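You operate a simulated robot arm through the tools that you are given. There is no shell and no other tool. Be economical: measure what you need, move in short steps, check, and stop when the job is done.

The job below is to be done with a simulated robot arm. You get a single attempt, and the scene is never put back.

JOB
Take the grey tub on the top of the small grey table and put it away on the shelf of the small steel table. Open the left cabinet door, fetch the blue binder from the top shelf of the grey cabinet and stand it on the top of the small grey table, then shut the door. Open the left packing drawer, take the yellow tape roll on the top of the green-legged table and put it away inside, then shut the drawer. Put the blue scoop on the middle of the green-legged table away on the lower shelf of the grey shelving. Pull the right packing drawer open. The order is free. Set down upright: grey tub, blue binder.

The check looks at the end state, three seconds after you hand in, the way a careful person would. Anything else that was tipped, shoved, dropped, spilled or broken makes it a failure.

ROBOT AND FRAMES
A 7-joint arm with a two-finger parallel gripper on a trunk, on a base that drives. Base frame: it is fixed to the floor where the robot stands at the start and does not move with it; the origin is under the middle of the robot, x ahead of it, y to its left, z up. Units: mm, degrees, N and s.
Its first joint turns from -166.0 to 166.0 degrees. Places, roughly: blue binder (6x21x26 cm) [700, -1300, 1300]; blue scoop (10x9x10 cm) [-2400, 800, 800]; drawer pack [-9100, 7900, 600]; grey tub (12x10x15 cm) [800, -200, 900]; left cabinet door [400, -1400, 900]; left packing drawer [-9100, 7800, 700]; lower shelf of the grey shelving [-12300, 2400, 500]; right packing drawer [-7500, 7800, 700]; shelf of the small steel table [-10400, 1200, 400]; top of the small grey table [700, -300, 800]; yellow tape roll (7x7x4 cm) [-2100, 800, 800]. Payload 1.57 kg.
The tool frame sits at the grasp point between the pads (the TCP): z along the fingers, y along the line on which they close. The tips reach 30 mm beyond it. The gripper opens to 110 mm. The fingers are 24 mm wide and 12 mm thick; the gripper's body (48 by 112 mm) begins 78 mm behind the TCP.
Orientation is that of the tool frame in the base frame, as a unit quaternion [w, x, y, z]. With the fingers straight down and closing along the base's y, the tool's x points along the base's -x, its y along +y and its z along -z.

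CONTROLS
- The arm moves only by the tool servo_tool. Its argument "deltas" is a list of rows, each an object of numbers (a shift or turn left out is 0, a gripper value left out holds the last): "x", "y", "z": the shift along the base's x, y, z in units of 50 mm (1.0 is 50 mm); "rx", "ry", "rz": the turn, a rotation vector about the base's x, y, z in units of 8 degrees (1.0 is 8 degrees). In form: [{"x": .., "y": .., "z": .., "rx": .., "ry": .., "rz": ..}, ...]. A call has 1 to 10 rows; each row shifts and turns the commanded pose from where the row before left it. "claw" is the closure in counts, from 0 (fully open) to 255 (shut), set as the call begins (left out, the last holds). A call with a number of a shift or a turn outside -1 to 1 is refused whole. A row lasts 0.2 s, in which the tool goes at most 50 mm and 8.6 degrees; a call with a longer step from one row to the next is refused whole, and so is a gripper value outside its range. Where a pose cannot be reached the arm comes as near as it can. A force on the tool above 40 N (or 10 N above the force at the start of the call, whichever is more), or a blocked arm, ends the call early, and 0.2 s more pass. Each finger travels about 108 mm/s and halts on what it meets, pressing with about 33 N; the grip force reading is that of the motor and also rises with nothing between the fingers. The clock runs only during rows and for 0.2 s after the last one: add rows that do not move to give the fingers time. The reply holds the time, the measured pose of the TCP, the force on the tool along the base axes, the opening and the grip force, in the units named above and with some noise, with the torque about the TCP (base axes, N m) and any sound that the robot's microphone picked up.
- Cameras (640 x 400 px; columns grow to the right, rows downward): "scene" is now at [428.2, 117, 1329.2]; the picture's right is [-1.00, -0.01, 0.00], its down [-0.01, 0.66, -0.75] and it looks along [0.01, -0.75, -0.66] (base axes); focal length 214 px, centre (320, 200). "wrist" rides on the gripper at [70, 16, -141] in the tool frame; the picture's right is [-0.23, 0.97, 0.00], its down [-0.86, -0.20, -0.48] and it looks along [-0.47, -0.11, 0.88] (tool axes); focal length 222 px, centre (320, 200). There is no depth. A picture from a camera that has moved, and an enlarged one, comes with that camera's place and axes in the base frame and with its lens.
- capture(camera): a new picture of that camera. The clock stands still meanwhile.
- raise_lower(by): slides the trunk up (or, below 0, down) by that many mm; the arm and the scene camera ride with it, the base frame stays. It gives what a move gives, with no picture.
- steer(legs): drives the robot by 1 to 6 legs, each [ahead, left, turn to the left] in mm, mm and degrees, along the robot's own axes; the way and the turn of a leg run together, so that a leg with both is an arc; at most 1500 mm and 180 degrees a leg. The arm and the cameras ride along, it lands a little off, and it stops where it bumps. It gives what a move gives.
- head_to(pan, tilt): turns the head with the scene camera to pan (to the left, within 103 degrees either way) and tilt (down, from -29 to 69), counted from straight ahead of the robot. It gives what a move gives.
- zoom(camera, box): a new picture of the part [left, top, right, bottom] of that camera's present view, enlarged. The clock stands still meanwhile.
- close_job(): hands the job in; it is judged then, once.

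Work in short steps. Places have to be worked out from the pictures, the camera data and where the tool is seen: move nearer, look again, correct. Check each grasp and each placing, and mend what went wrong. You have 196 turns and 182 pictures in all, those below and enlarged ones among them. Open the gripper and draw the arm clear of the work before you hand the job in, unless the task says otherwise; then end with one line.

The tools are called after "Emit:" as name(argument=value, ...) on one line, values as JSON. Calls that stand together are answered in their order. servo_tool: Moves the arm, as the interface text tells. Its arguments: {"type":"object","properties":{"deltas":{"type":"array"},"claw":{"type":"number"}},"required":["deltas"]} The other tools are called the same way: raise_lower (by) slides the trunk up or down; steer (legs) drives the base; head_to (pan, tilt) turns the head that bears the scene camera; capture (camera) takes a picture; zoom (camera, box) takes an enlarged picture of a part of a camera's view; close_job () hands the job in.

At the start:

```text
time: 0.0
eef_pos: [191.0, -379.3, 1201.6]
orientation: [0.001, 0.0, 1.0, -0.001]
wrist_force: [0.5, 0.1, -0.1]
ft_torque: [-0.01, 0.0, -0.04]
grip_width: 110.1
grasp_force: 0.0
trunk travel left (down, up): [-375.0, 235.0]
robot x, y, heading: [1.7, -3.7, 0.2]
head pan, tilt: [-89.2, 41.4]
```

scene: 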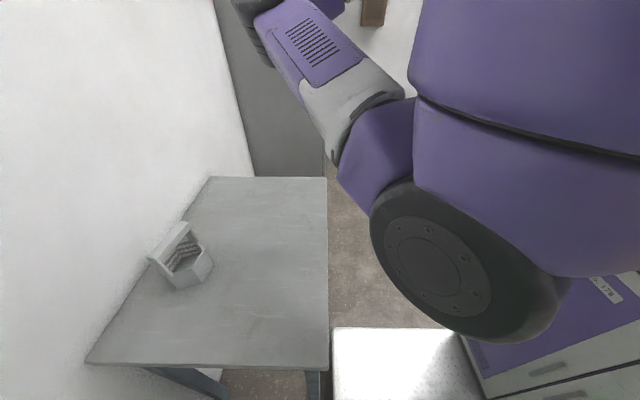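
wrist: 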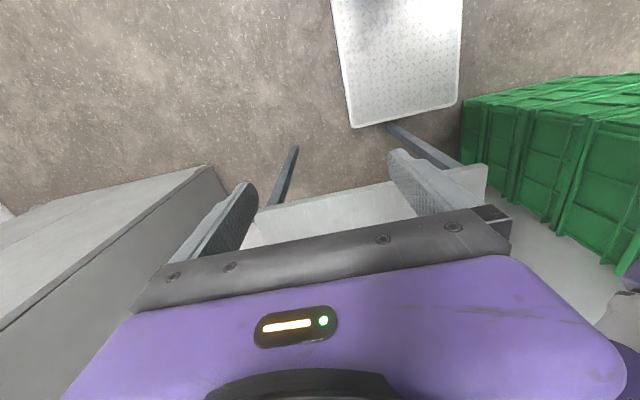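

The small grey table with the tub lies to the left of the picture (at +x). I look ahead and around before moving.

Emit:
head_to(pan=-20, tilt=40)

Emit:
capture(camera="scene")

Emit:
head_to(pan=-65, tilt=15)

Emit:
capture(camera="scene")

Emit:
head_to(pan=90, tilt=20)

Emit:
capture(camera="scene")

```text
time: 1.4
eef_pos: [191.3, -377.5, 1201.4]
orientation: [0.0, 0.0, 1.0, 0.0]
wrist_force: [0.3, -0.1, -0.3]
ft_torque: [0.0, 0.04, -0.01]
grip_width: 109.8
grasp_force: 0.1
trunk travel left (down, up): [-375.0, 235.0]
robot x, y, heading: [4.9, -2.1, 0.2]
head pan, tilt: [-20.0, 40.0]
```

```text
179 pictures are left
camera scene: at [506.9, 171.9, 1331.2], right [-0.34, -0.94, 0.0], down [-0.6, 0.22, -0.77], along [0.72, -0.26, -0.64], focal length 214 px, centre (320, 200)
```

scene: 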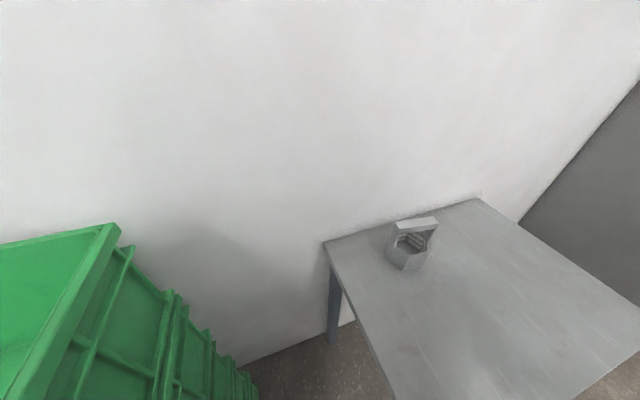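

```text
time: 2.5
eef_pos: [190.7, -379.3, 1202.1]
orientation: [0.001, 0.0, 1.0, -0.001]
wrist_force: [0.4, 0.1, 0.3]
ft_torque: [-0.02, 0.02, -0.02]
grip_width: 109.9
grasp_force: 0.1
trunk travel left (down, up): [-375.0, 235.0]
robot x, y, heading: [1.9, -3.6, -0.1]
head pan, tilt: [-65.0, 15.0]
```

```text
178 pictures are left
camera scene: at [466.6, 116.4, 1370.7], right [-0.91, -0.42, 0.0], down [-0.11, 0.23, -0.97], along [0.41, -0.88, -0.26], focal length 214 px, centre (320, 200)
```

scene: 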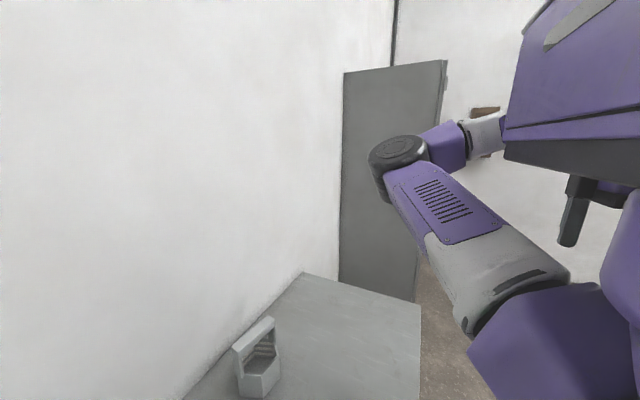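

```text
time: 4.9
eef_pos: [191.3, -378.9, 1202.9]
orientation: [0.0, -0.001, 1.0, 0.0]
wrist_force: [-0.5, -0.3, -0.3]
ft_torque: [-0.05, 0.01, 0.01]
grip_width: 110.1
grasp_force: 0.1
trunk travel left (down, up): [-375.0, 235.0]
robot x, y, heading: [0.2, 1.1, -0.0]
head pan, tilt: [90.0, 20.0]
```

```text
177 pictures are left
camera scene: at [427.1, 294.2, 1362.6], right [1.0, 0.0, 0.0], down [0.0, -0.34, -0.94], along [0.0, 0.94, -0.34], focal length 214 px, centre (320, 200)
```

scene: 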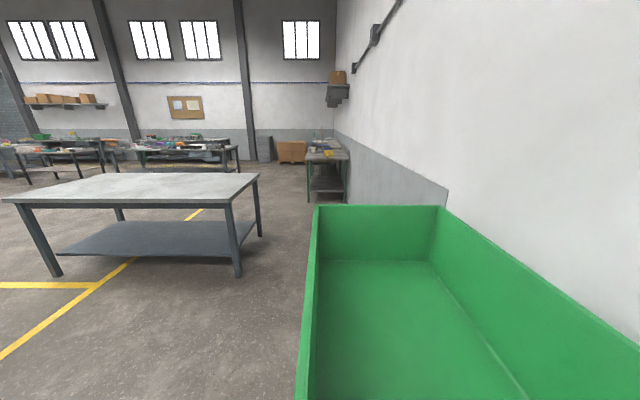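

The table top spans about x 410–905, y −620…20; the tub is at about (785, −180). The cabinet's front is at x≈417 and its left side at y≈−1150. I look backwards on both sides before driving.

Emit:
head_to(pan=103, tilt=25)

Emit:
capture(camera="scene")

Emit:
head_to(pan=-103, tilt=25)

Emit:
capture(camera="scene")

```text
time: 5.7
eef_pos: [191.4, -379.5, 1201.6]
orientation: [0.0, -0.001, 1.0, 0.0]
wrist_force: [0.9, -1.3, 0.2]
ft_torque: [0.01, -0.01, 0.0]
grip_width: 110.0
grasp_force: 0.0
trunk travel left (down, up): [-375.0, 235.0]
robot x, y, heading: [1.9, 0.6, 0.3]
head pan, tilt: [103.0, 25.0]
```

```text
176 pictures are left
camera scene: at [406.4, 290.8, 1354.6], right [0.97, 0.22, 0.0], down [0.09, -0.41, -0.91], along [-0.2, 0.88, -0.42], focal length 214 px, centre (320, 200)
```

scene: 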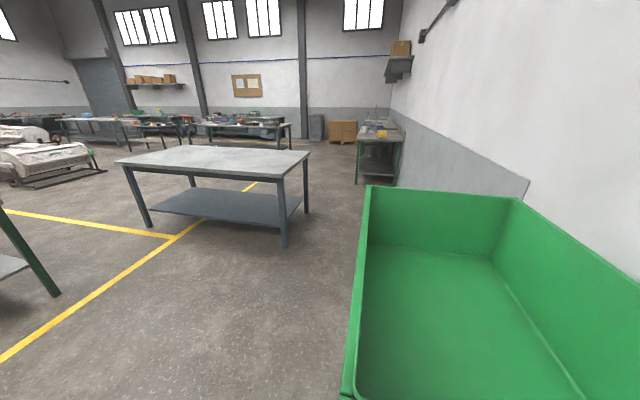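

```text
time: 8.7
eef_pos: [190.6, -379.0, 1201.9]
orientation: [0.0, 0.0, 1.0, -0.001]
wrist_force: [-0.6, 0.2, 0.4]
ft_torque: [-0.02, 0.04, -0.01]
grip_width: 109.9
grasp_force: 0.0
trunk travel left (down, up): [-375.0, 235.0]
robot x, y, heading: [1.5, -2.0, -0.1]
head pan, tilt: [-103.0, 25.0]
```

```text
175 pictures are left
camera scene: at [406.3, 111.3, 1354.5], right [-0.97, 0.22, 0.0], down [0.09, 0.41, -0.91], along [-0.2, -0.88, -0.42], focal length 214 px, centre (320, 200)
```

scene: 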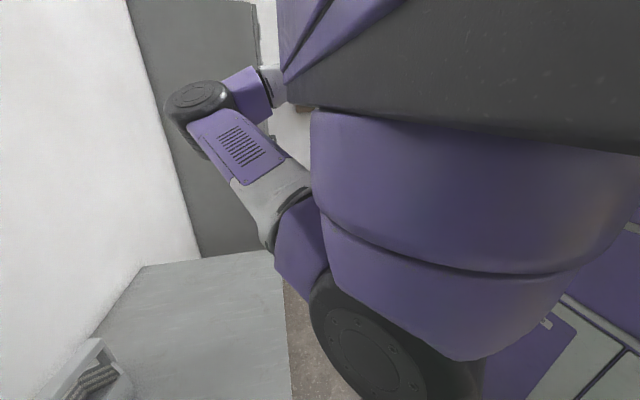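

Behind me is open floor up to the green-legged table at x≈−1840. I back off by 500 mm, turn right by 50°, and look at the cabinet.

Emit:
steer(legs=[[-500, 0, 0], [0, 0, -50]])

Emit:
head_to(pan=0, tilt=20)

Emit:
capture(camera="scene")

Emit:
head_to(pan=-40, tilt=20)

Emit:
capture(camera="scene")

```text
time: 13.9
eef_pos: [-672.5, -383.2, 1202.5]
orientation: [0.0, 0.431, 0.902, 0.0]
wrist_force: [-0.2, -0.4, 0.4]
ft_torque: [0.02, 0.02, 0.01]
grip_width: 110.0
grasp_force: 0.0
trunk travel left (down, up): [-375.0, 235.0]
robot x, y, heading: [-496.4, 3.3, -51.0]
head pan, tilt: [-103.0, 25.0]
```

```text
time: 15.7
eef_pos: [-671.5, -382.0, 1202.7]
orientation: [0.0, 0.431, 0.902, 0.0]
wrist_force: [0.2, -0.8, -0.1]
ft_torque: [0.03, 0.02, -0.02]
grip_width: 110.1
grasp_force: 0.1
trunk travel left (down, up): [-375.0, 235.0]
robot x, y, heading: [-496.7, 3.4, -50.9]
head pan, tilt: [0.0, 20.0]
```

```text
174 pictures are left
camera scene: at [-14.4, -274.3, 1362.6], right [-0.78, -0.63, 0.0], down [-0.21, 0.27, -0.94], along [0.59, -0.73, -0.34], focal length 214 px, centre (320, 200)
```

scene: 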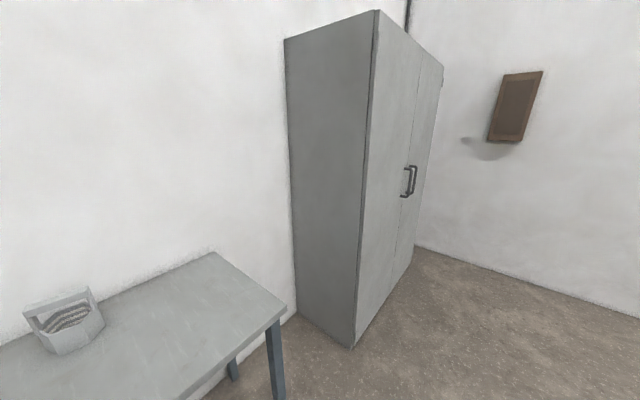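

```text
time: 16.7
eef_pos: [-672.4, -382.6, 1202.1]
orientation: [0.001, 0.432, 0.902, 0.0]
wrist_force: [-0.5, -0.1, 0.8]
ft_torque: [0.01, 0.04, -0.06]
grip_width: 110.1
grasp_force: 0.1
trunk travel left (down, up): [-375.0, 235.0]
robot x, y, heading: [-498.2, 6.2, -51.1]
head pan, tilt: [-40.0, 20.0]
```

```text
173 pictures are left
camera scene: at [-74.5, -294.9, 1362.6], right [-1.0, 0.02, 0.0], down [0.01, 0.34, -0.94], along [-0.02, -0.94, -0.34], focal length 214 px, centre (320, 200)
```

scene: 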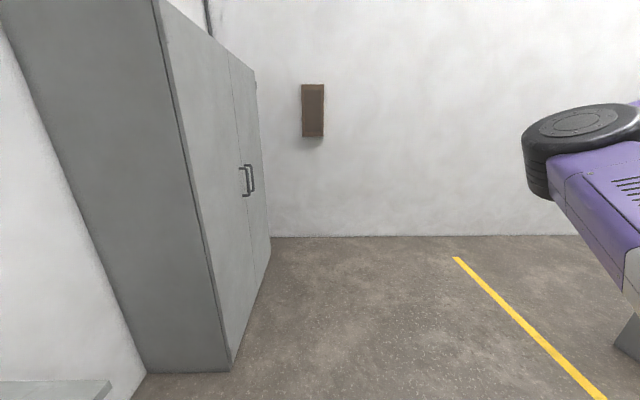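

The cabinet has two bar handles at its middle seam (y≈−1650, z≈1000), and the floor in front is free. I drive in front of it facing −y, so that the head is clear of the door's swing and looks left at the cabinet.

Emit:
steer(legs=[[0, 0, -39], [1500, 0, 0]])

Emit:
head_to(pan=80, tilt=20)

Emit:
capture(camera="scene")

Emit:
head_to(pan=60, tilt=65)

Emit:
capture(camera="scene")

```text
time: 25.9
eef_pos: [-883.8, -1657.9, 1201.8]
orientation: [0.0, 0.708, 0.706, 0.0]
wrist_force: [-0.4, 0.5, -0.4]
ft_torque: [0.0, 0.0, 0.0]
grip_width: 109.8
grasp_force: 0.1
trunk travel left (down, up): [-375.0, 235.0]
robot x, y, heading: [-503.4, -1467.9, -90.2]
head pan, tilt: [-40.0, 20.0]
```

```text
time: 27.9
eef_pos: [-883.4, -1658.3, 1202.0]
orientation: [0.0, 0.709, 0.705, -0.001]
wrist_force: [0.4, 0.8, -0.2]
ft_torque: [-0.02, -0.01, 0.0]
grip_width: 110.2
grasp_force: 0.0
trunk travel left (down, up): [-375.0, 235.0]
robot x, y, heading: [-502.9, -1468.8, -90.3]
head pan, tilt: [80.0, 20.0]
```

```text
172 pictures are left
camera scene: at [-214.5, -1913.5, 1362.6], right [-0.18, -0.98, 0.0], down [-0.34, 0.06, -0.94], along [0.92, -0.17, -0.34], focal length 214 px, centre (320, 200)
```

scene: 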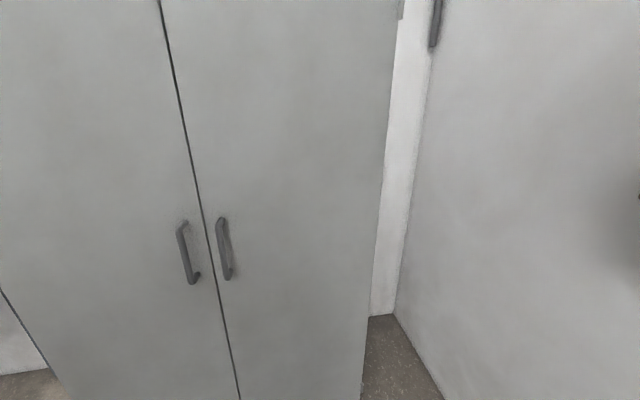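

```text
time: 29.0
eef_pos: [-882.2, -1658.6, 1201.9]
orientation: [0.001, 0.709, 0.705, 0.0]
wrist_force: [0.4, 0.0, -0.7]
ft_torque: [0.04, -0.02, 0.08]
grip_width: 110.0
grasp_force: 0.0
trunk travel left (down, up): [-375.0, 235.0]
robot x, y, heading: [-502.7, -1469.1, -90.3]
head pan, tilt: [60.0, 65.0]
```

```text
171 pictures are left
camera scene: at [-253.7, -1927.4, 1299.0], right [-0.5, -0.86, 0.0], down [-0.78, 0.46, -0.42], along [0.37, -0.21, -0.91], focal length 214 px, centre (320, 200)
```

scene: 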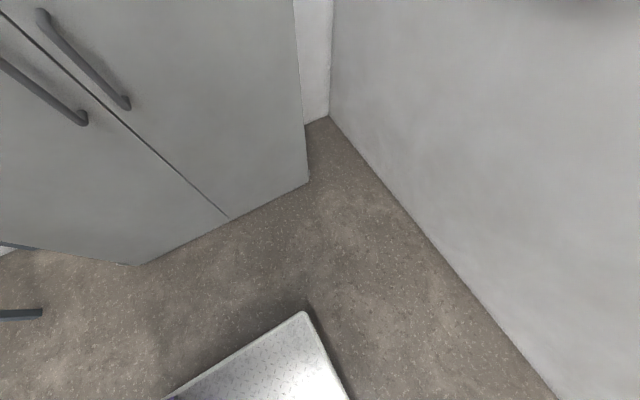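

The left handle is at about (375, −1630), z 920–1090, with the hinge at y≈−1130 and a door radius of about 548. The head is in the arm's way on the robot's left, so I turn to face +y and let the arm work to its right, towards +x.

Emit:
steer(legs=[[0, 0, 180], [-50, 0, 0]])

Emit:
head_to(pan=-80, tilt=20)

Emit:
capture(camera="scene")

Emit:
capture(camera="wrist")

```text
time: 37.2
eef_pos: [-122.0, -1336.5, 1202.2]
orientation: [0.0, -0.7, 0.715, 0.0]
wrist_force: [-0.1, 0.0, -0.9]
ft_torque: [0.03, 0.01, 0.05]
grip_width: 110.4
grasp_force: 0.1
trunk travel left (down, up): [-375.0, 235.0]
robot x, y, heading: [-502.9, -1521.0, 88.6]
head pan, tilt: [60.0, 65.0]
```

```text
time: 39.5
eef_pos: [-121.6, -1336.5, 1200.8]
orientation: [-0.001, -0.7, 0.714, 0.0]
wrist_force: [0.0, -0.6, 0.1]
ft_torque: [-0.02, -0.01, 0.02]
grip_width: 110.0
grasp_force: 0.0
trunk travel left (down, up): [-375.0, 235.0]
robot x, y, heading: [-504.7, -1521.8, 89.2]
head pan, tilt: [-80.0, 20.0]
```

```text
170 pictures are left
camera scene: at [-603.7, -1073.5, 1362.6], right [0.15, -0.99, 0.0], down [-0.34, -0.05, -0.94], along [0.93, 0.14, -0.34], focal length 214 px, centre (320, 200)
```

scene: 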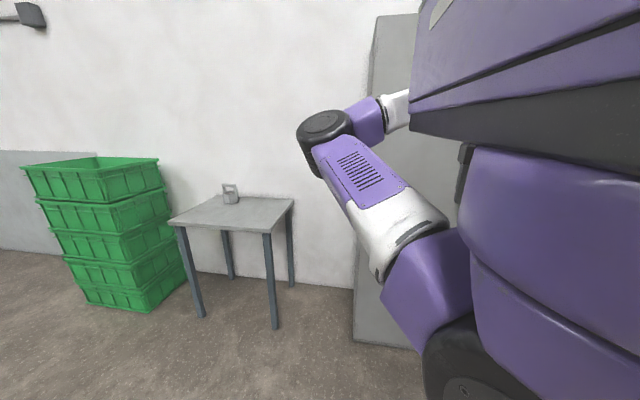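

```text
169 pictures are left
camera wrist: at [-139.7, -1407.2, 1344.0], right [-0.97, 0.25, 0.0], down [0.22, 0.85, 0.48], along [0.12, 0.46, -0.88], focal length 222 px, centre (320, 200)
```

wrist: 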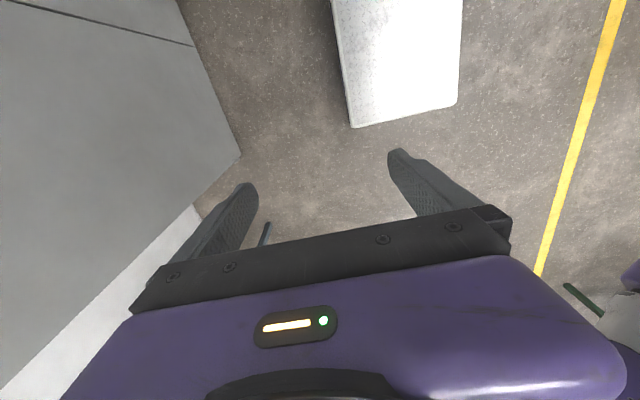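

I turn the tool about z with the camera side towards +x while shifting towards −y, then tilt it to point +x at the handle.

Emit:
servo_tool(deltas=[{"rz": 1, "y": -0.5}, {"rz": 1, "y": -0.5}, {"rz": 1, "y": -0.5}, {"rz": 1, "y": -0.5}, {"rz": 1, "y": -0.5}, {"rz": 1, "y": -0.5}, {"rz": 1, "y": -0.5}, {"rz": 1, "y": -0.5}, {"rz": 1, "y": -0.5}, {"rz": 1, "y": -0.5}])

Emit:
servo_tool(deltas=[{"rz": 1, "y": -0.5}, {"rz": 0.4, "y": -0.4}, {"ry": -1, "z": -0.4}, {"ry": -1, "z": -0.4}, {"ry": -1, "z": -0.4}, {"ry": -1, "z": -0.4}, {"ry": -1, "z": -0.4}, {"ry": -1, "z": -0.4}, {"ry": -1, "z": -0.4}, {"ry": -1, "z": -0.4}])

```text
time: 40.7
eef_pos: [-84.6, -1386.0, 1175.2]
orientation: [0.039, 0.934, -0.353, -0.032]
wrist_force: [1.0, -0.1, -0.7]
ft_torque: [0.01, 0.01, -0.01]
grip_width: 109.9
grasp_force: 0.0
trunk travel left (down, up): [-375.0, 235.0]
robot x, y, heading: [-504.6, -1520.4, 88.7]
head pan, tilt: [-80.0, 20.0]
stopped in row 6: the arm was blocked; the commanded pose is now the measured one
```

```text
time: 42.4
eef_pos: [-56.3, -1358.1, 1060.8]
orientation: [-0.07, 0.935, -0.174, 0.3]
wrist_force: [-0.8, 0.0, -0.3]
ft_torque: [0.03, 0.01, -0.01]
grip_width: 110.0
grasp_force: 0.0
trunk travel left (down, up): [-375.0, 235.0]
robot x, y, heading: [-503.1, -1522.4, 89.1]
head pan, tilt: [-80.0, 20.0]
stopped in row 8: the arm was blocked; the commanded pose is now the measured one
```

The arm was blocked because it is folded too close to its axis. I extend outward first, before turning further.

Emit:
servo_tool(deltas=[{"x": 0.8}, {"x": 0.8}, {"x": 0.8}, {"x": 0.8}, {"x": 0.8}])

Emit:
capture(camera="scene")

```text
time: 43.6
eef_pos: [142.9, -1359.3, 1061.3]
orientation: [-0.07, 0.935, -0.175, 0.301]
wrist_force: [-0.6, -0.1, -0.3]
ft_torque: [0.03, 0.01, 0.0]
grip_width: 110.0
grasp_force: 0.0
trunk travel left (down, up): [-375.0, 235.0]
robot x, y, heading: [-503.5, -1516.8, 89.0]
head pan, tilt: [-80.0, 20.0]
```

```text
168 pictures are left
camera scene: at [-604.0, -1073.6, 1362.6], right [0.15, -0.99, 0.0], down [-0.34, -0.05, -0.94], along [0.93, 0.14, -0.34], focal length 214 px, centre (320, 200)
```

scene: 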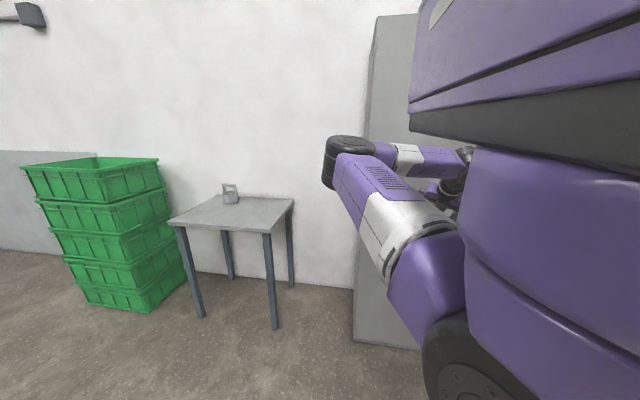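

Now there is room, so I finish the rotation to point +x while moving to (230, −1630, 1005) in front of the handle.

Emit:
servo_tool(deltas=[{"rx": -0.324, "ry": -0.837, "rz": 0.138, "x": 0.15, "y": -0.68, "z": -0.14}, {"rx": -0.324, "ry": -0.837, "rz": 0.138, "x": 0.15, "y": -0.68, "z": -0.14}, {"rx": -0.324, "ry": -0.837, "rz": 0.138, "x": 0.15, "y": -0.68, "z": -0.14}, {"rx": -0.324, "ry": -0.837, "rz": 0.138, "x": 0.15, "y": -0.68, "z": -0.14}, {"rx": -0.324, "ry": -0.837, "rz": 0.138, "x": 0.15, "y": -0.68, "z": -0.14}, {"rx": -0.324, "ry": -0.837, "rz": 0.138, "x": 0.15, "y": -0.68, "z": -0.14}, {"rx": -0.324, "ry": -0.837, "rz": 0.138, "x": 0.15, "y": -0.68, "z": -0.14}, {"rx": -0.324, "ry": -0.837, "rz": 0.138, "x": 0.15, "y": -0.68, "z": -0.14}])

Emit:
capture(camera="wrist")

```text
time: 45.4
eef_pos: [201.7, -1630.2, 1003.7]
orientation: [0.001, 0.707, 0.0, 0.708]
wrist_force: [0.2, 0.4, 0.4]
ft_torque: [0.0, 0.01, -0.05]
grip_width: 109.9
grasp_force: 0.1
trunk travel left (down, up): [-375.0, 235.0]
robot x, y, heading: [-506.5, -1522.3, 89.1]
head pan, tilt: [-80.0, 20.0]
```

```text
167 pictures are left
camera wrist: at [60.6, -1647.0, 1073.9], right [0.0, -0.97, -0.23], down [-0.48, 0.2, -0.86], along [0.88, 0.11, -0.46], focal length 222 px, centre (320, 200)
```

wrist: 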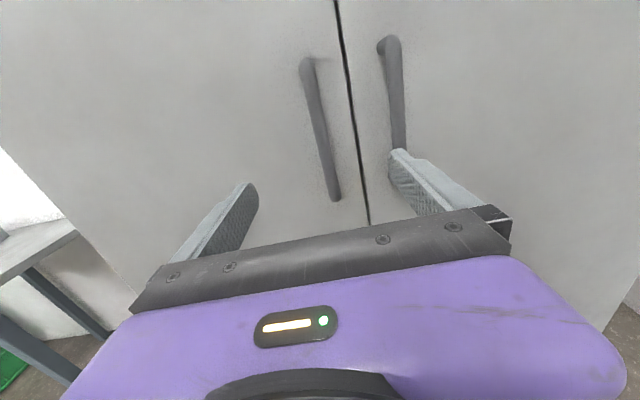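

The handle is centred at y≈−1633, z 907–1098, nicely between the fingers. I advance to TCP x≈365 and close on it.

Emit:
servo_tool(deltas=[{"x": 0.6}, {"x": 0.6}, {"x": 0.6}, {"x": 0.6}, {"x": 0.5}, {"x": 0.35}, {}])

Emit:
servo_tool(deltas=[{}, {}, {}, {}], claw=255)

Emit:
capture(camera="wrist")

```text
time: 47.0
eef_pos: [315.3, -1614.1, 1008.5]
orientation: [0.001, 0.708, -0.002, 0.706]
wrist_force: [0.4, -0.5, -0.5]
ft_torque: [0.02, -0.03, 0.0]
grip_width: 109.8
grasp_force: 0.0
out of reach, approached as far as the arm can: row 4, 5, 6
trunk travel left (down, up): [-375.0, 235.0]
robot x, y, heading: [-504.9, -1517.2, 88.7]
head pan, tilt: [-80.0, 20.0]
```

```text
time: 48.0
eef_pos: [315.6, -1614.2, 1009.3]
orientation: [0.0, 0.708, -0.001, 0.707]
wrist_force: [0.9, 0.4, -0.1]
ft_torque: [-0.02, 0.01, -0.01]
grip_width: 0.3
grasp_force: 21.0
trunk travel left (down, up): [-375.0, 235.0]
robot x, y, heading: [-507.2, -1518.7, 88.8]
head pan, tilt: [-80.0, 20.0]
```

```text
166 pictures are left
camera wrist: at [173.3, -1632.1, 1079.7], right [0.0, -0.97, -0.23], down [-0.48, 0.2, -0.85], along [0.88, 0.11, -0.47], focal length 222 px, centre (320, 200)
```

wrist: 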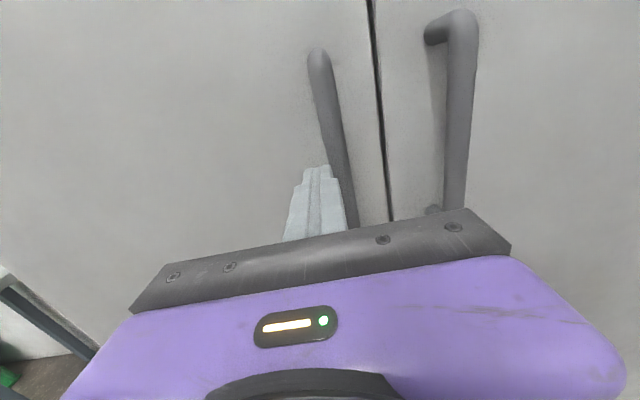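

The arm's horizontal reach ends at about 820 mm. I open the gripper, retract a little, drive 110 mm nearer to the cabinet, and check.

Emit:
servo_tool(deltas=[{"x": -0.8, "y": -0.2}, {"x": -0.8, "y": -0.2}, {"x": -0.8}, {}, {}], claw=0)

Emit:
steer(legs=[[0, -110, 0]])

Emit:
capture(camera="wrist")

```text
time: 49.2
eef_pos: [193.6, -1636.8, 1007.4]
orientation: [0.0, 0.708, -0.001, 0.707]
wrist_force: [0.0, -0.3, -0.4]
ft_torque: [-0.02, 0.02, 0.01]
grip_width: 109.8
grasp_force: 0.1
trunk travel left (down, up): [-375.0, 235.0]
robot x, y, heading: [-502.7, -1521.2, 88.7]
head pan, tilt: [-80.0, 20.0]
```

```text
time: 50.4
eef_pos: [303.6, -1640.9, 1007.2]
orientation: [0.0, 0.708, -0.001, 0.706]
wrist_force: [-0.8, 0.7, -0.9]
ft_torque: [0.01, -0.02, 0.01]
grip_width: 109.8
grasp_force: 0.3
trunk travel left (down, up): [-375.0, 235.0]
robot x, y, heading: [-395.9, -1522.1, 89.0]
head pan, tilt: [-80.0, 20.0]
```

```text
165 pictures are left
camera wrist: at [162.0, -1657.6, 1078.3], right [0.0, -0.97, -0.23], down [-0.48, 0.2, -0.85], along [0.88, 0.11, -0.47], focal length 222 px, centre (320, 200)
```

wrist: 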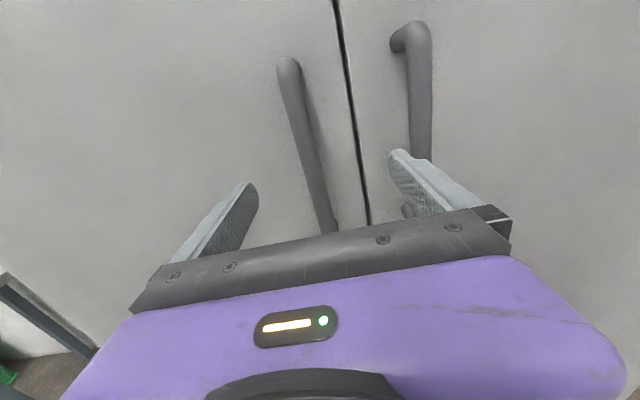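

The handle is still at y≈−1634. I advance 62 mm and close.

Emit:
servo_tool(deltas=[{"x": 0.5, "y": 0.06}, {"x": 0.5, "y": 0.06}, {"x": 0.25}, {}])

Emit:
servo_tool(deltas=[{}, {}, {}, {}], claw=255)

Emit:
capture(camera="wrist")

```text
time: 51.4
eef_pos: [364.8, -1634.1, 1008.6]
orientation: [0.001, 0.708, -0.002, 0.707]
wrist_force: [-0.1, 0.1, -1.3]
ft_torque: [-0.02, -0.01, 0.01]
grip_width: 110.1
grasp_force: 0.0
trunk travel left (down, up): [-375.0, 235.0]
robot x, y, heading: [-392.2, -1524.3, 88.6]
head pan, tilt: [-80.0, 20.0]
```

```text
time: 52.4
eef_pos: [363.8, -1632.6, 1008.0]
orientation: [0.0, 0.707, 0.0, 0.707]
wrist_force: [-4.5, 11.4, -0.5]
ft_torque: [-0.05, -0.12, 0.06]
grip_width: 17.9
grasp_force: 32.6
trunk travel left (down, up): [-375.0, 235.0]
robot x, y, heading: [-392.9, -1522.7, 88.9]
head pan, tilt: [-80.0, 20.0]
```

```text
164 pictures are left
camera wrist: at [223.4, -1650.4, 1078.1], right [0.0, -0.97, -0.23], down [-0.48, 0.2, -0.85], along [0.88, 0.11, -0.47], focal length 222 px, centre (320, 200)
```

wrist: 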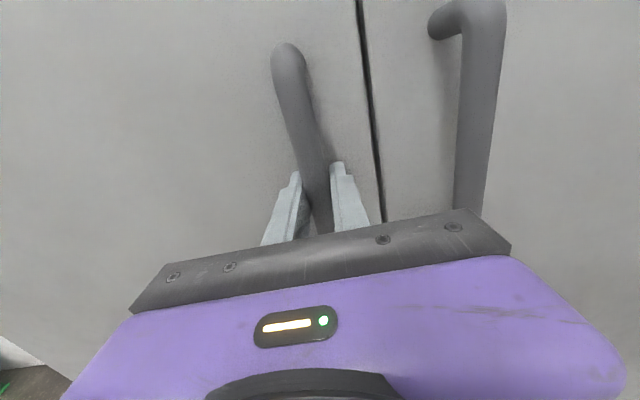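

The grip is firm at 17.9 mm on the bar. I pull along an arc about the hinge, starting with 10° and watching the force.

Emit:
servo_tool(deltas=[{"x": -0.44, "y": 0.05, "rz": -0.312}, {"x": -0.435, "y": 0.075, "rz": -0.312}, {"x": -0.43, "y": 0.095, "rz": -0.312}, {"x": -0.43, "y": 0.11, "rz": -0.312}])

Emit:
capture(camera="wrist")

```text
time: 53.4
eef_pos: [279.4, -1617.6, 1007.5]
orientation: [0.059, 0.706, -0.06, 0.703]
wrist_force: [4.1, 14.4, -2.7]
ft_torque: [-0.22, -0.67, 0.07]
grip_width: 18.0
grasp_force: 32.6
trunk travel left (down, up): [-375.0, 235.0]
robot x, y, heading: [-398.2, -1522.2, 89.0]
head pan, tilt: [-80.0, 20.0]
```

```text
163 pictures are left
camera wrist: at [137.4, -1611.5, 1078.8], right [-0.16, -0.96, -0.23], down [-0.44, 0.28, -0.85], along [0.88, -0.04, -0.47], focal length 222 px, centre (320, 200)
```

wrist: 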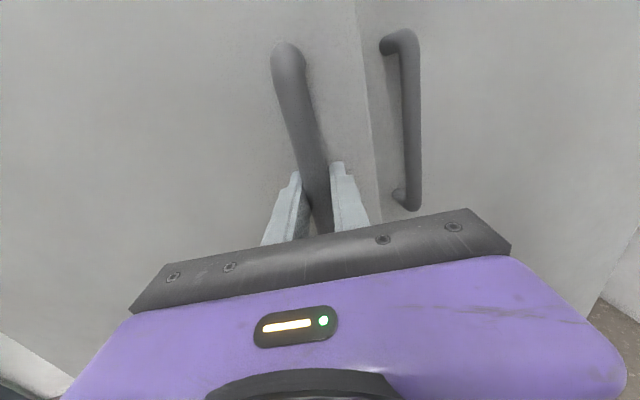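

The door follows. I continue the arc to about 30°.

Emit:
servo_tool(deltas=[{"x": -0.42, "y": 0.13, "rz": -0.312}, {"x": -0.42, "y": 0.15, "rz": -0.312}, {"x": -0.41, "y": 0.165, "rz": -0.312}, {"x": -0.4, "y": 0.185, "rz": -0.312}, {"x": -0.39, "y": 0.2, "rz": -0.312}, {"x": -0.385, "y": 0.22, "rz": -0.312}, {"x": -0.375, "y": 0.235, "rz": -0.312}, {"x": -0.365, "y": 0.25, "rz": -0.312}])

Emit:
capture(camera="wrist")

```text
time: 53.8
eef_pos: [264.2, -1613.5, 1008.1]
orientation: [0.062, 0.711, -0.066, 0.697]
wrist_force: [1.0, 2.7, -3.4]
ft_torque: [-0.79, -0.16, -0.07]
grip_width: 18.0
grasp_force: 32.8
out of reach, approached as far as the arm can: row 1
trunk travel left (down, up): [-375.0, 235.0]
robot x, y, heading: [-397.8, -1523.4, 88.7]
head pan, tilt: [-80.0, 20.0]
stopped in row 1: the force on the tool passed its limit at 45 N (the readings are from after the stop); the commanded pose is now the measured one
```

```text
162 pictures are left
camera wrist: at [123.8, -1606.3, 1081.1], right [-0.18, -0.96, -0.23], down [-0.45, 0.29, -0.84], along [0.87, -0.05, -0.48], focal length 222 px, centre (320, 200)
```

wrist: 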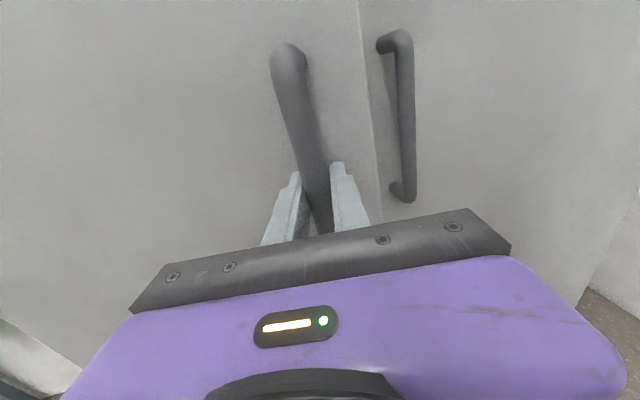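

The arm is at its joint limit there. I pull further by moving the base rigidly about the hinge, with two small arc legs first.

Emit:
steer(legs=[[70, 36, -5], [70, 36, -5]])

Emit:
capture(camera="wrist")

```text
time: 55.5
eef_pos: [181.9, -1580.6, 1009.5]
orientation: [0.123, 0.703, -0.129, 0.689]
wrist_force: [8.0, 13.7, -8.6]
ft_torque: [-0.57, 0.27, -0.08]
grip_width: 17.9
grasp_force: 32.9
trunk travel left (down, up): [-375.0, 235.0]
robot x, y, heading: [-452.9, -1376.4, 78.6]
head pan, tilt: [-80.0, 20.0]
```

```text
161 pictures are left
camera wrist: at [45.1, -1548.8, 1081.0], right [-0.34, -0.91, -0.23], down [-0.39, 0.36, -0.84], along [0.85, -0.2, -0.48], focal length 222 px, centre (320, 200)
```

wrist: 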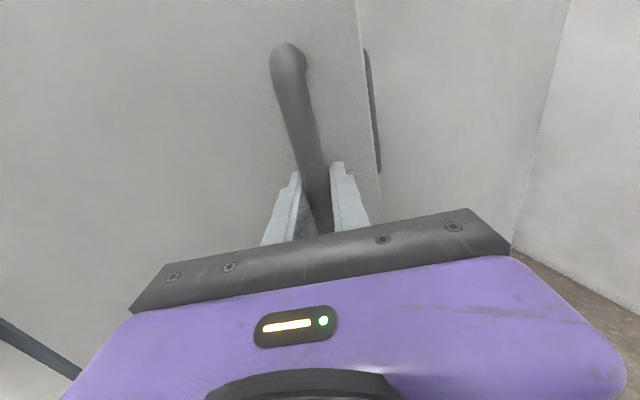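

Works well, with low forces. Four more arc legs take the door to about 40°.

Emit:
steer(legs=[[70, 36, -5], [70, 36, -5], [70, 36, -5], [70, 36, -5]])

Emit:
capture(camera="wrist")

```text
time: 58.5
eef_pos: [41.5, -1473.8, 1007.7]
orientation: [0.24, 0.669, -0.249, 0.657]
wrist_force: [4.0, 3.5, -2.7]
ft_torque: [-0.45, 0.58, -0.11]
grip_width: 17.8
grasp_force: 32.1
trunk travel left (down, up): [-375.0, 235.0]
robot x, y, heading: [-482.8, -1062.5, 58.4]
head pan, tilt: [-80.0, 20.0]
```

```text
160 pictures are left
camera wrist: at [-76.4, -1397.5, 1081.1], right [-0.64, -0.74, -0.23], down [-0.24, 0.48, -0.84], along [0.73, -0.48, -0.48], focal length 222 px, centre (320, 200)
```

wrist: 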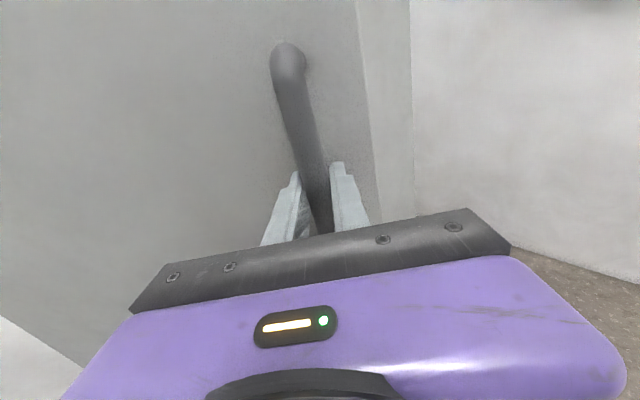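

It tracks rigidly with low forces, so I keep swinging the door this way. The path towards the robot's front, at (−110, −400), is free of the table.

Emit:
steer(legs=[[70, 36, -5], [70, 36, -5], [70, 36, -5], [70, 36, -5], [70, 36, -5], [70, 36, -5]])

Emit:
capture(camera="wrist")

Emit:
capture(camera="scene")

```text
time: 62.8
eef_pos: [-81.4, -1241.6, 1008.2]
orientation: [0.402, 0.582, -0.413, 0.573]
wrist_force: [23.7, 5.0, 0.3]
ft_torque: [-0.06, 0.57, -0.15]
grip_width: 18.0
grasp_force: 32.6
trunk travel left (down, up): [-375.0, 235.0]
robot x, y, heading: [-327.8, -621.6, 28.2]
head pan, tilt: [-80.0, 20.0]
```

```text
159 pictures are left
camera wrist: at [-144.3, -1117.2, 1081.0], right [-0.92, -0.32, -0.23], down [0.03, 0.54, -0.84], along [0.4, -0.78, -0.48], focal length 222 px, centre (320, 200)
```

wrist: 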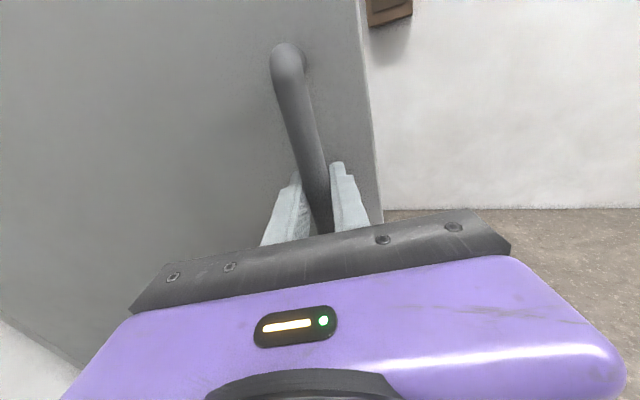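

```text
158 pictures are left
camera scene: at [8.8, -316.8, 1362.4], right [-0.78, -0.62, 0.0], down [-0.21, 0.27, -0.94], along [0.58, -0.74, -0.34], focal length 214 px, centre (320, 200)
```

scene: 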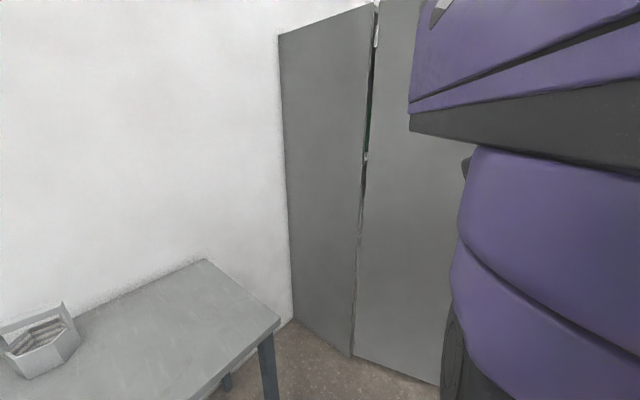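

The door is at about 71°. I relax the tension by nudging the tool 5 mm towards the hinge, then make five more legs to about 95°.

Emit:
servo_tool(deltas=[{"x": 0.1}, {}])

Emit:
steer(legs=[[70, 36, -5], [70, 36, -5], [70, 36, -5], [70, 35, -5], [70, 35, -5]])

Emit:
capture(camera="scene")

```text
time: 63.4
eef_pos: [-82.5, -1242.7, 1009.5]
orientation: [0.404, 0.582, -0.415, 0.571]
wrist_force: [-18.3, -3.3, -2.3]
ft_torque: [-0.91, 0.41, 0.11]
grip_width: 17.6
grasp_force: 32.4
trunk travel left (down, up): [-375.0, 235.0]
robot x, y, heading: [-327.0, -625.8, 28.4]
head pan, tilt: [-80.0, 20.0]
```

```text
time: 65.0
eef_pos: [-92.0, -1165.7, 1006.7]
orientation: [0.447, 0.549, -0.458, 0.538]
wrist_force: [-2.0, -0.7, 0.7]
ft_torque: [0.06, 0.07, 0.07]
grip_width: 18.0
grasp_force: 32.8
trunk travel left (down, up): [-375.0, 235.0]
robot x, y, heading: [-242.8, -515.4, 19.9]
head pan, tilt: [-80.0, 20.0]
stopped in leg 2: the force on the tool passed its limit at 41 N (the readings are from after the stop); the commanded pose is now the measured one
```

```text
157 pictures are left
camera scene: at [134.3, -263.3, 1362.7], right [-0.87, -0.5, 0.0], down [-0.17, 0.3, -0.94], along [0.47, -0.81, -0.34], focal length 214 px, centre (320, 200)
```

scene: 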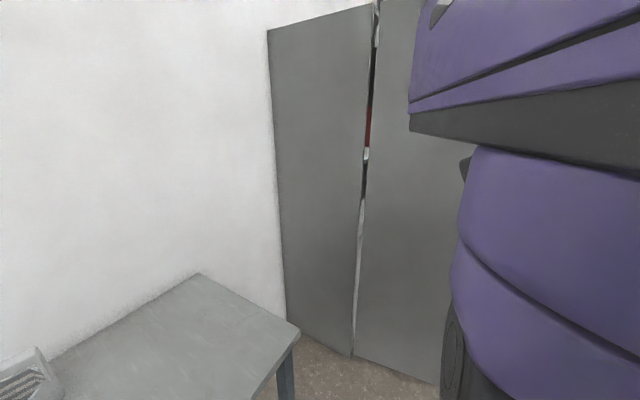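

About 80° now, and the force has relaxed. I take three more legs.

Emit:
steer(legs=[[70, 34, -5], [70, 34, -5], [70, 34, -5]])

Emit:
capture(camera="scene")

```text
time: 67.4
eef_pos: [-84.5, -1034.0, 1008.6]
orientation: [-0.514, -0.484, 0.527, -0.474]
wrist_force: [-30.6, 5.1, -2.5]
ft_torque: [0.35, 0.27, 0.05]
grip_width: 17.9
grasp_force: 32.8
trunk travel left (down, up): [-375.0, 235.0]
robot x, y, heading: [-62.0, -370.5, 4.9]
head pan, tilt: [-80.0, 20.0]
```

```text
156 pictures are left
camera scene: at [369.9, -222.3, 1362.9], right [-0.97, -0.26, 0.0], down [-0.09, 0.33, -0.94], along [0.24, -0.91, -0.34], focal length 214 px, centre (320, 200)
```

scene: 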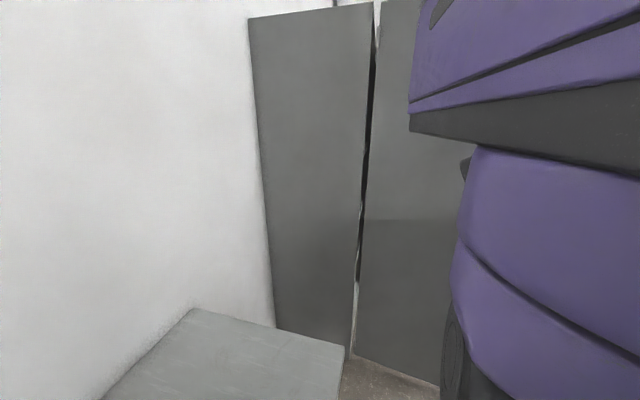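

The door stands at about 95°. I release the handle and back the gripper off along +y.

Emit:
servo_tool(deltas=[{}, {}, {}, {"y": 0.7}, {"y": 0.8}, {"y": 0.8}], claw=0)

Emit:
capture(camera="wrist")

```text
time: 68.8
eef_pos: [-83.9, -918.4, 1008.1]
orientation: [-0.514, -0.483, 0.527, -0.473]
wrist_force: [0.4, -0.2, -0.6]
ft_torque: [-0.02, 0.0, -0.01]
grip_width: 110.0
grasp_force: 0.1
trunk travel left (down, up): [-375.0, 235.0]
robot x, y, heading: [-57.7, -375.4, 5.2]
head pan, tilt: [-80.0, 20.0]
```

```text
155 pictures are left
camera wrist: at [-88.8, -778.7, 1082.3], right [-0.97, 0.09, -0.23], down [0.24, 0.48, -0.84], along [0.04, -0.87, -0.49], focal length 222 px, centre (320, 200)
```

wrist: 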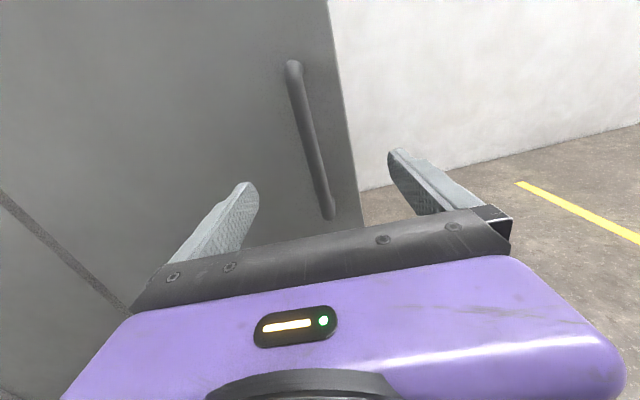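

Clear of the handle. I drive back, turn to heading 95°, and back along the aisle to stand before the open cabinet.

Emit:
steer(legs=[[-640, 0, 0], [0, 0, 90], [-1230, 0, 0]])

Emit:
capture(camera="wrist")

Emit:
capture(camera="scene")

```text
time: 82.0
eef_pos: [-31.7, -1669.0, 1008.6]
orientation: [0.026, 0.715, -0.028, 0.698]
wrist_force: [0.4, 0.1, 0.1]
ft_torque: [-0.04, -0.01, -0.03]
grip_width: 110.0
grasp_force: 0.0
trunk travel left (down, up): [-375.0, 235.0]
robot x, y, heading: [-579.2, -1650.1, 95.2]
head pan, tilt: [-80.0, 20.0]
```

```text
154 pictures are left
camera wrist: at [-172.2, -1675.8, 1082.2], right [-0.08, -0.97, -0.23], down [-0.48, 0.24, -0.84], along [0.87, 0.04, -0.49], focal length 222 px, centre (320, 200)
```

wrist: 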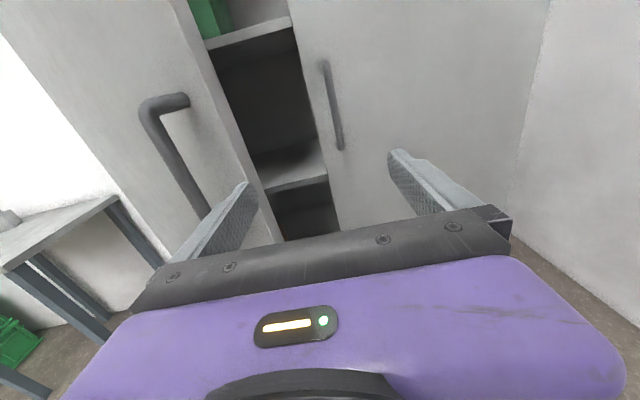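

```text
153 pictures are left
camera scene: at [-729.0, -1217.1, 1362.6], right [0.27, -0.96, 0.0], down [-0.33, -0.09, -0.94], along [0.91, 0.25, -0.34], focal length 214 px, centre (320, 200)
```

scene: 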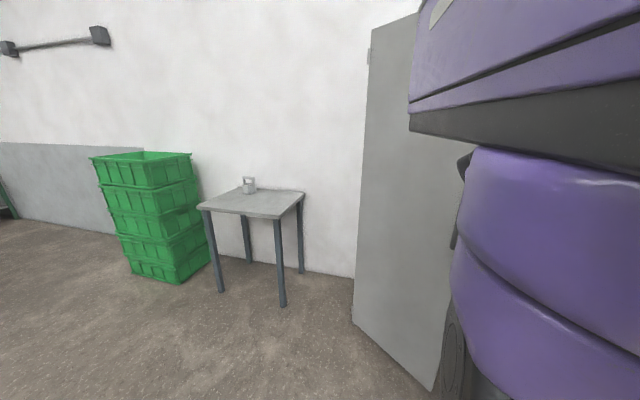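

The door has swung back to about 32°. I wait two seconds and see whether it is still moving.

Emit:
servo_tool(deltas=[{}, {}, {}, {}, {}, {}, {}, {}, {}, {}])

Emit:
capture(camera="wrist")

```text
time: 84.2
eef_pos: [-31.1, -1668.4, 1009.0]
orientation: [0.026, 0.714, -0.028, 0.699]
wrist_force: [0.6, -0.5, 0.0]
ft_torque: [-0.01, 0.0, 0.0]
grip_width: 110.0
grasp_force: 0.2
trunk travel left (down, up): [-375.0, 235.0]
robot x, y, heading: [-578.5, -1648.7, 95.4]
head pan, tilt: [-80.0, 20.0]
```

```text
152 pictures are left
camera wrist: at [-172.2, -1675.8, 1082.2], right [-0.08, -0.97, -0.23], down [-0.48, 0.24, -0.84], along [0.87, 0.04, -0.49], focal length 222 px, centre (320, 200)
```

wrist: 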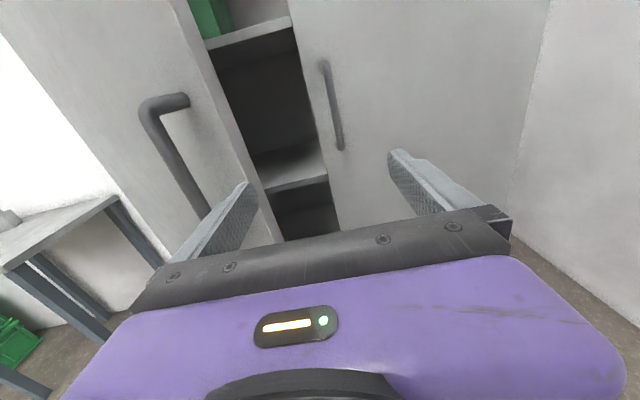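

The door stands still; I swept it half shut myself with the extended arm. I push it open again from the inside with the closed gripper: first advance past the door's tip.

Emit:
servo_tool(deltas=[{"y": -0.5}, {"x": 0.8}, {"x": 0.8}, {"x": 0.8}, {"x": 0.8}, {"x": 0.8}, {"x": 0.6}, {}], claw=255)

Emit:
capture(camera="wrist")

```text
time: 86.0
eef_pos: [198.4, -1694.4, 1009.3]
orientation: [0.026, 0.714, -0.028, 0.699]
wrist_force: [-0.1, 0.3, -0.4]
ft_torque: [0.04, 0.02, -0.01]
grip_width: 0.1
grasp_force: 21.3
trunk travel left (down, up): [-375.0, 235.0]
robot x, y, heading: [-580.0, -1652.2, 95.5]
head pan, tilt: [-80.0, 20.0]
```

```text
151 pictures are left
camera wrist: at [58.8, -1702.4, 1082.8], right [-0.08, -0.97, -0.23], down [-0.48, 0.24, -0.84], along [0.87, 0.04, -0.49], focal length 222 px, centre (320, 200)
```

wrist: 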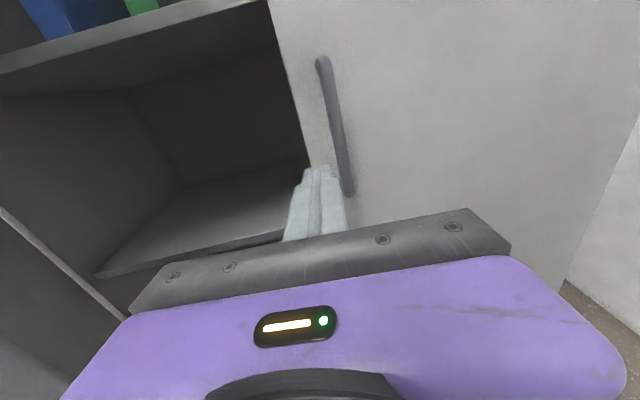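

I am past the tip, and the blue binder shows at upper left. I drive ahead (+y) to push the door open.

Emit:
steer(legs=[[250, 0, 0], [240, 0, 0]])

Emit:
capture(camera="wrist")

Emit:
capture(camera="scene")

```text
time: 87.1
eef_pos: [187.3, -1649.0, 1008.3]
orientation: [0.034, 0.716, -0.034, 0.696]
wrist_force: [0.3, 0.5, -0.3]
ft_torque: [0.03, -0.02, 0.01]
grip_width: 0.0
grasp_force: 21.2
trunk travel left (down, up): [-375.0, 235.0]
robot x, y, heading: [-586.2, -1591.6, 95.4]
head pan, tilt: [-80.0, 20.0]
stopped in leg 1: the robot was blocked; the commanded pose is now the measured one
```

```text
150 pictures are left
camera wrist: at [47.2, -1653.7, 1082.8], right [-0.1, -0.97, -0.23], down [-0.48, 0.25, -0.84], along [0.87, 0.02, -0.49], focal length 222 px, centre (320, 200)
```

wrist: 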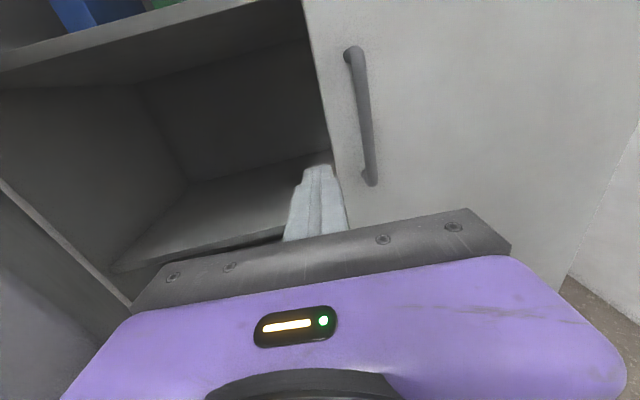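

```text
149 pictures are left
camera scene: at [-734.2, -1157.8, 1362.7], right [0.27, -0.96, 0.0], down [-0.33, -0.09, -0.94], along [0.91, 0.25, -0.34], focal length 214 px, centre (320, 200)
```

scene: 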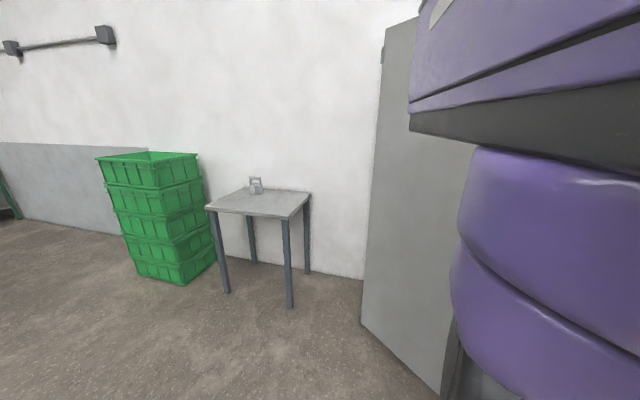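

The drive was blocked, likely by the gripper body against the door's edge. I back off a little and yaw the gripper by +32°, so that the fingertips reach the door's inner face first.

Emit:
servo_tool(deltas=[{"y": -0.7}, {"rz": 1, "y": -0.2}, {"rz": 1, "y": -0.1}, {"rz": 1}, {"rz": 1}, {}])

Emit:
capture(camera="wrist")

```text
time: 88.5
eef_pos: [135.0, -1634.0, 1027.6]
orientation: [-0.16, 0.698, 0.165, 0.679]
wrist_force: [-0.1, -0.3, -0.4]
ft_torque: [-0.04, 0.0, -0.02]
grip_width: 0.4
grasp_force: 21.3
out of reach, approached as far as the arm can: row 3, 4, 5
trunk travel left (down, up): [-375.0, 235.0]
robot x, y, heading: [-583.1, -1586.4, 95.4]
head pan, tilt: [-80.0, 20.0]
```

```text
148 pictures are left
camera wrist: at [16.6, -1712.0, 1102.9], right [0.43, -0.87, -0.23], down [-0.54, -0.05, -0.84], along [0.73, 0.48, -0.49], focal length 222 px, centre (320, 200)
```

wrist: 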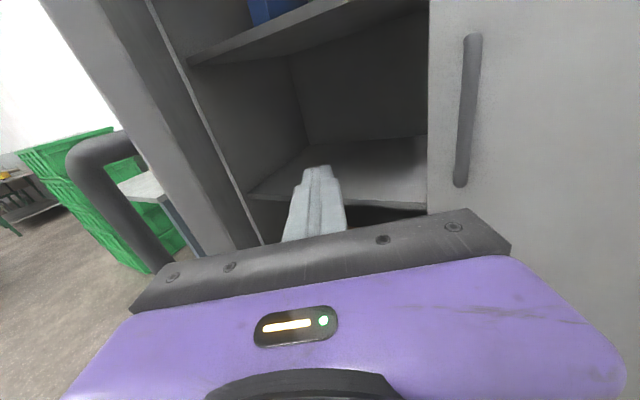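

The finger points into the cabinet just inside the door's tip (109, −1585). I drive 100 mm to the right (+x) to get deeper behind the door, then ahead.

Emit:
steer(legs=[[0, -110, 0], [200, 0, 0]])

Emit:
capture(camera="wrist")

```text
time: 90.8
eef_pos: [223.1, -1458.1, 1028.6]
orientation: [-0.155, 0.7, 0.16, 0.679]
wrist_force: [-0.1, 0.0, -0.1]
ft_torque: [0.01, -0.02, 0.01]
grip_width: 0.0
grasp_force: 20.4
trunk travel left (down, up): [-375.0, 235.0]
robot x, y, heading: [-496.0, -1407.6, 95.4]
head pan, tilt: [-80.0, 20.0]
stopped in leg 2: the robot was blocked; the commanded pose is now the measured one
```

```text
147 pictures are left
camera wrist: at [104.2, -1535.0, 1102.4], right [0.42, -0.88, -0.23], down [-0.54, -0.04, -0.84], along [0.73, 0.47, -0.49], focal length 222 px, centre (320, 200)
```

wrist: 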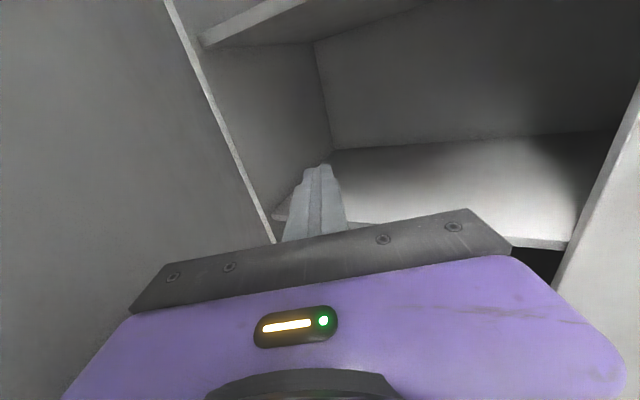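

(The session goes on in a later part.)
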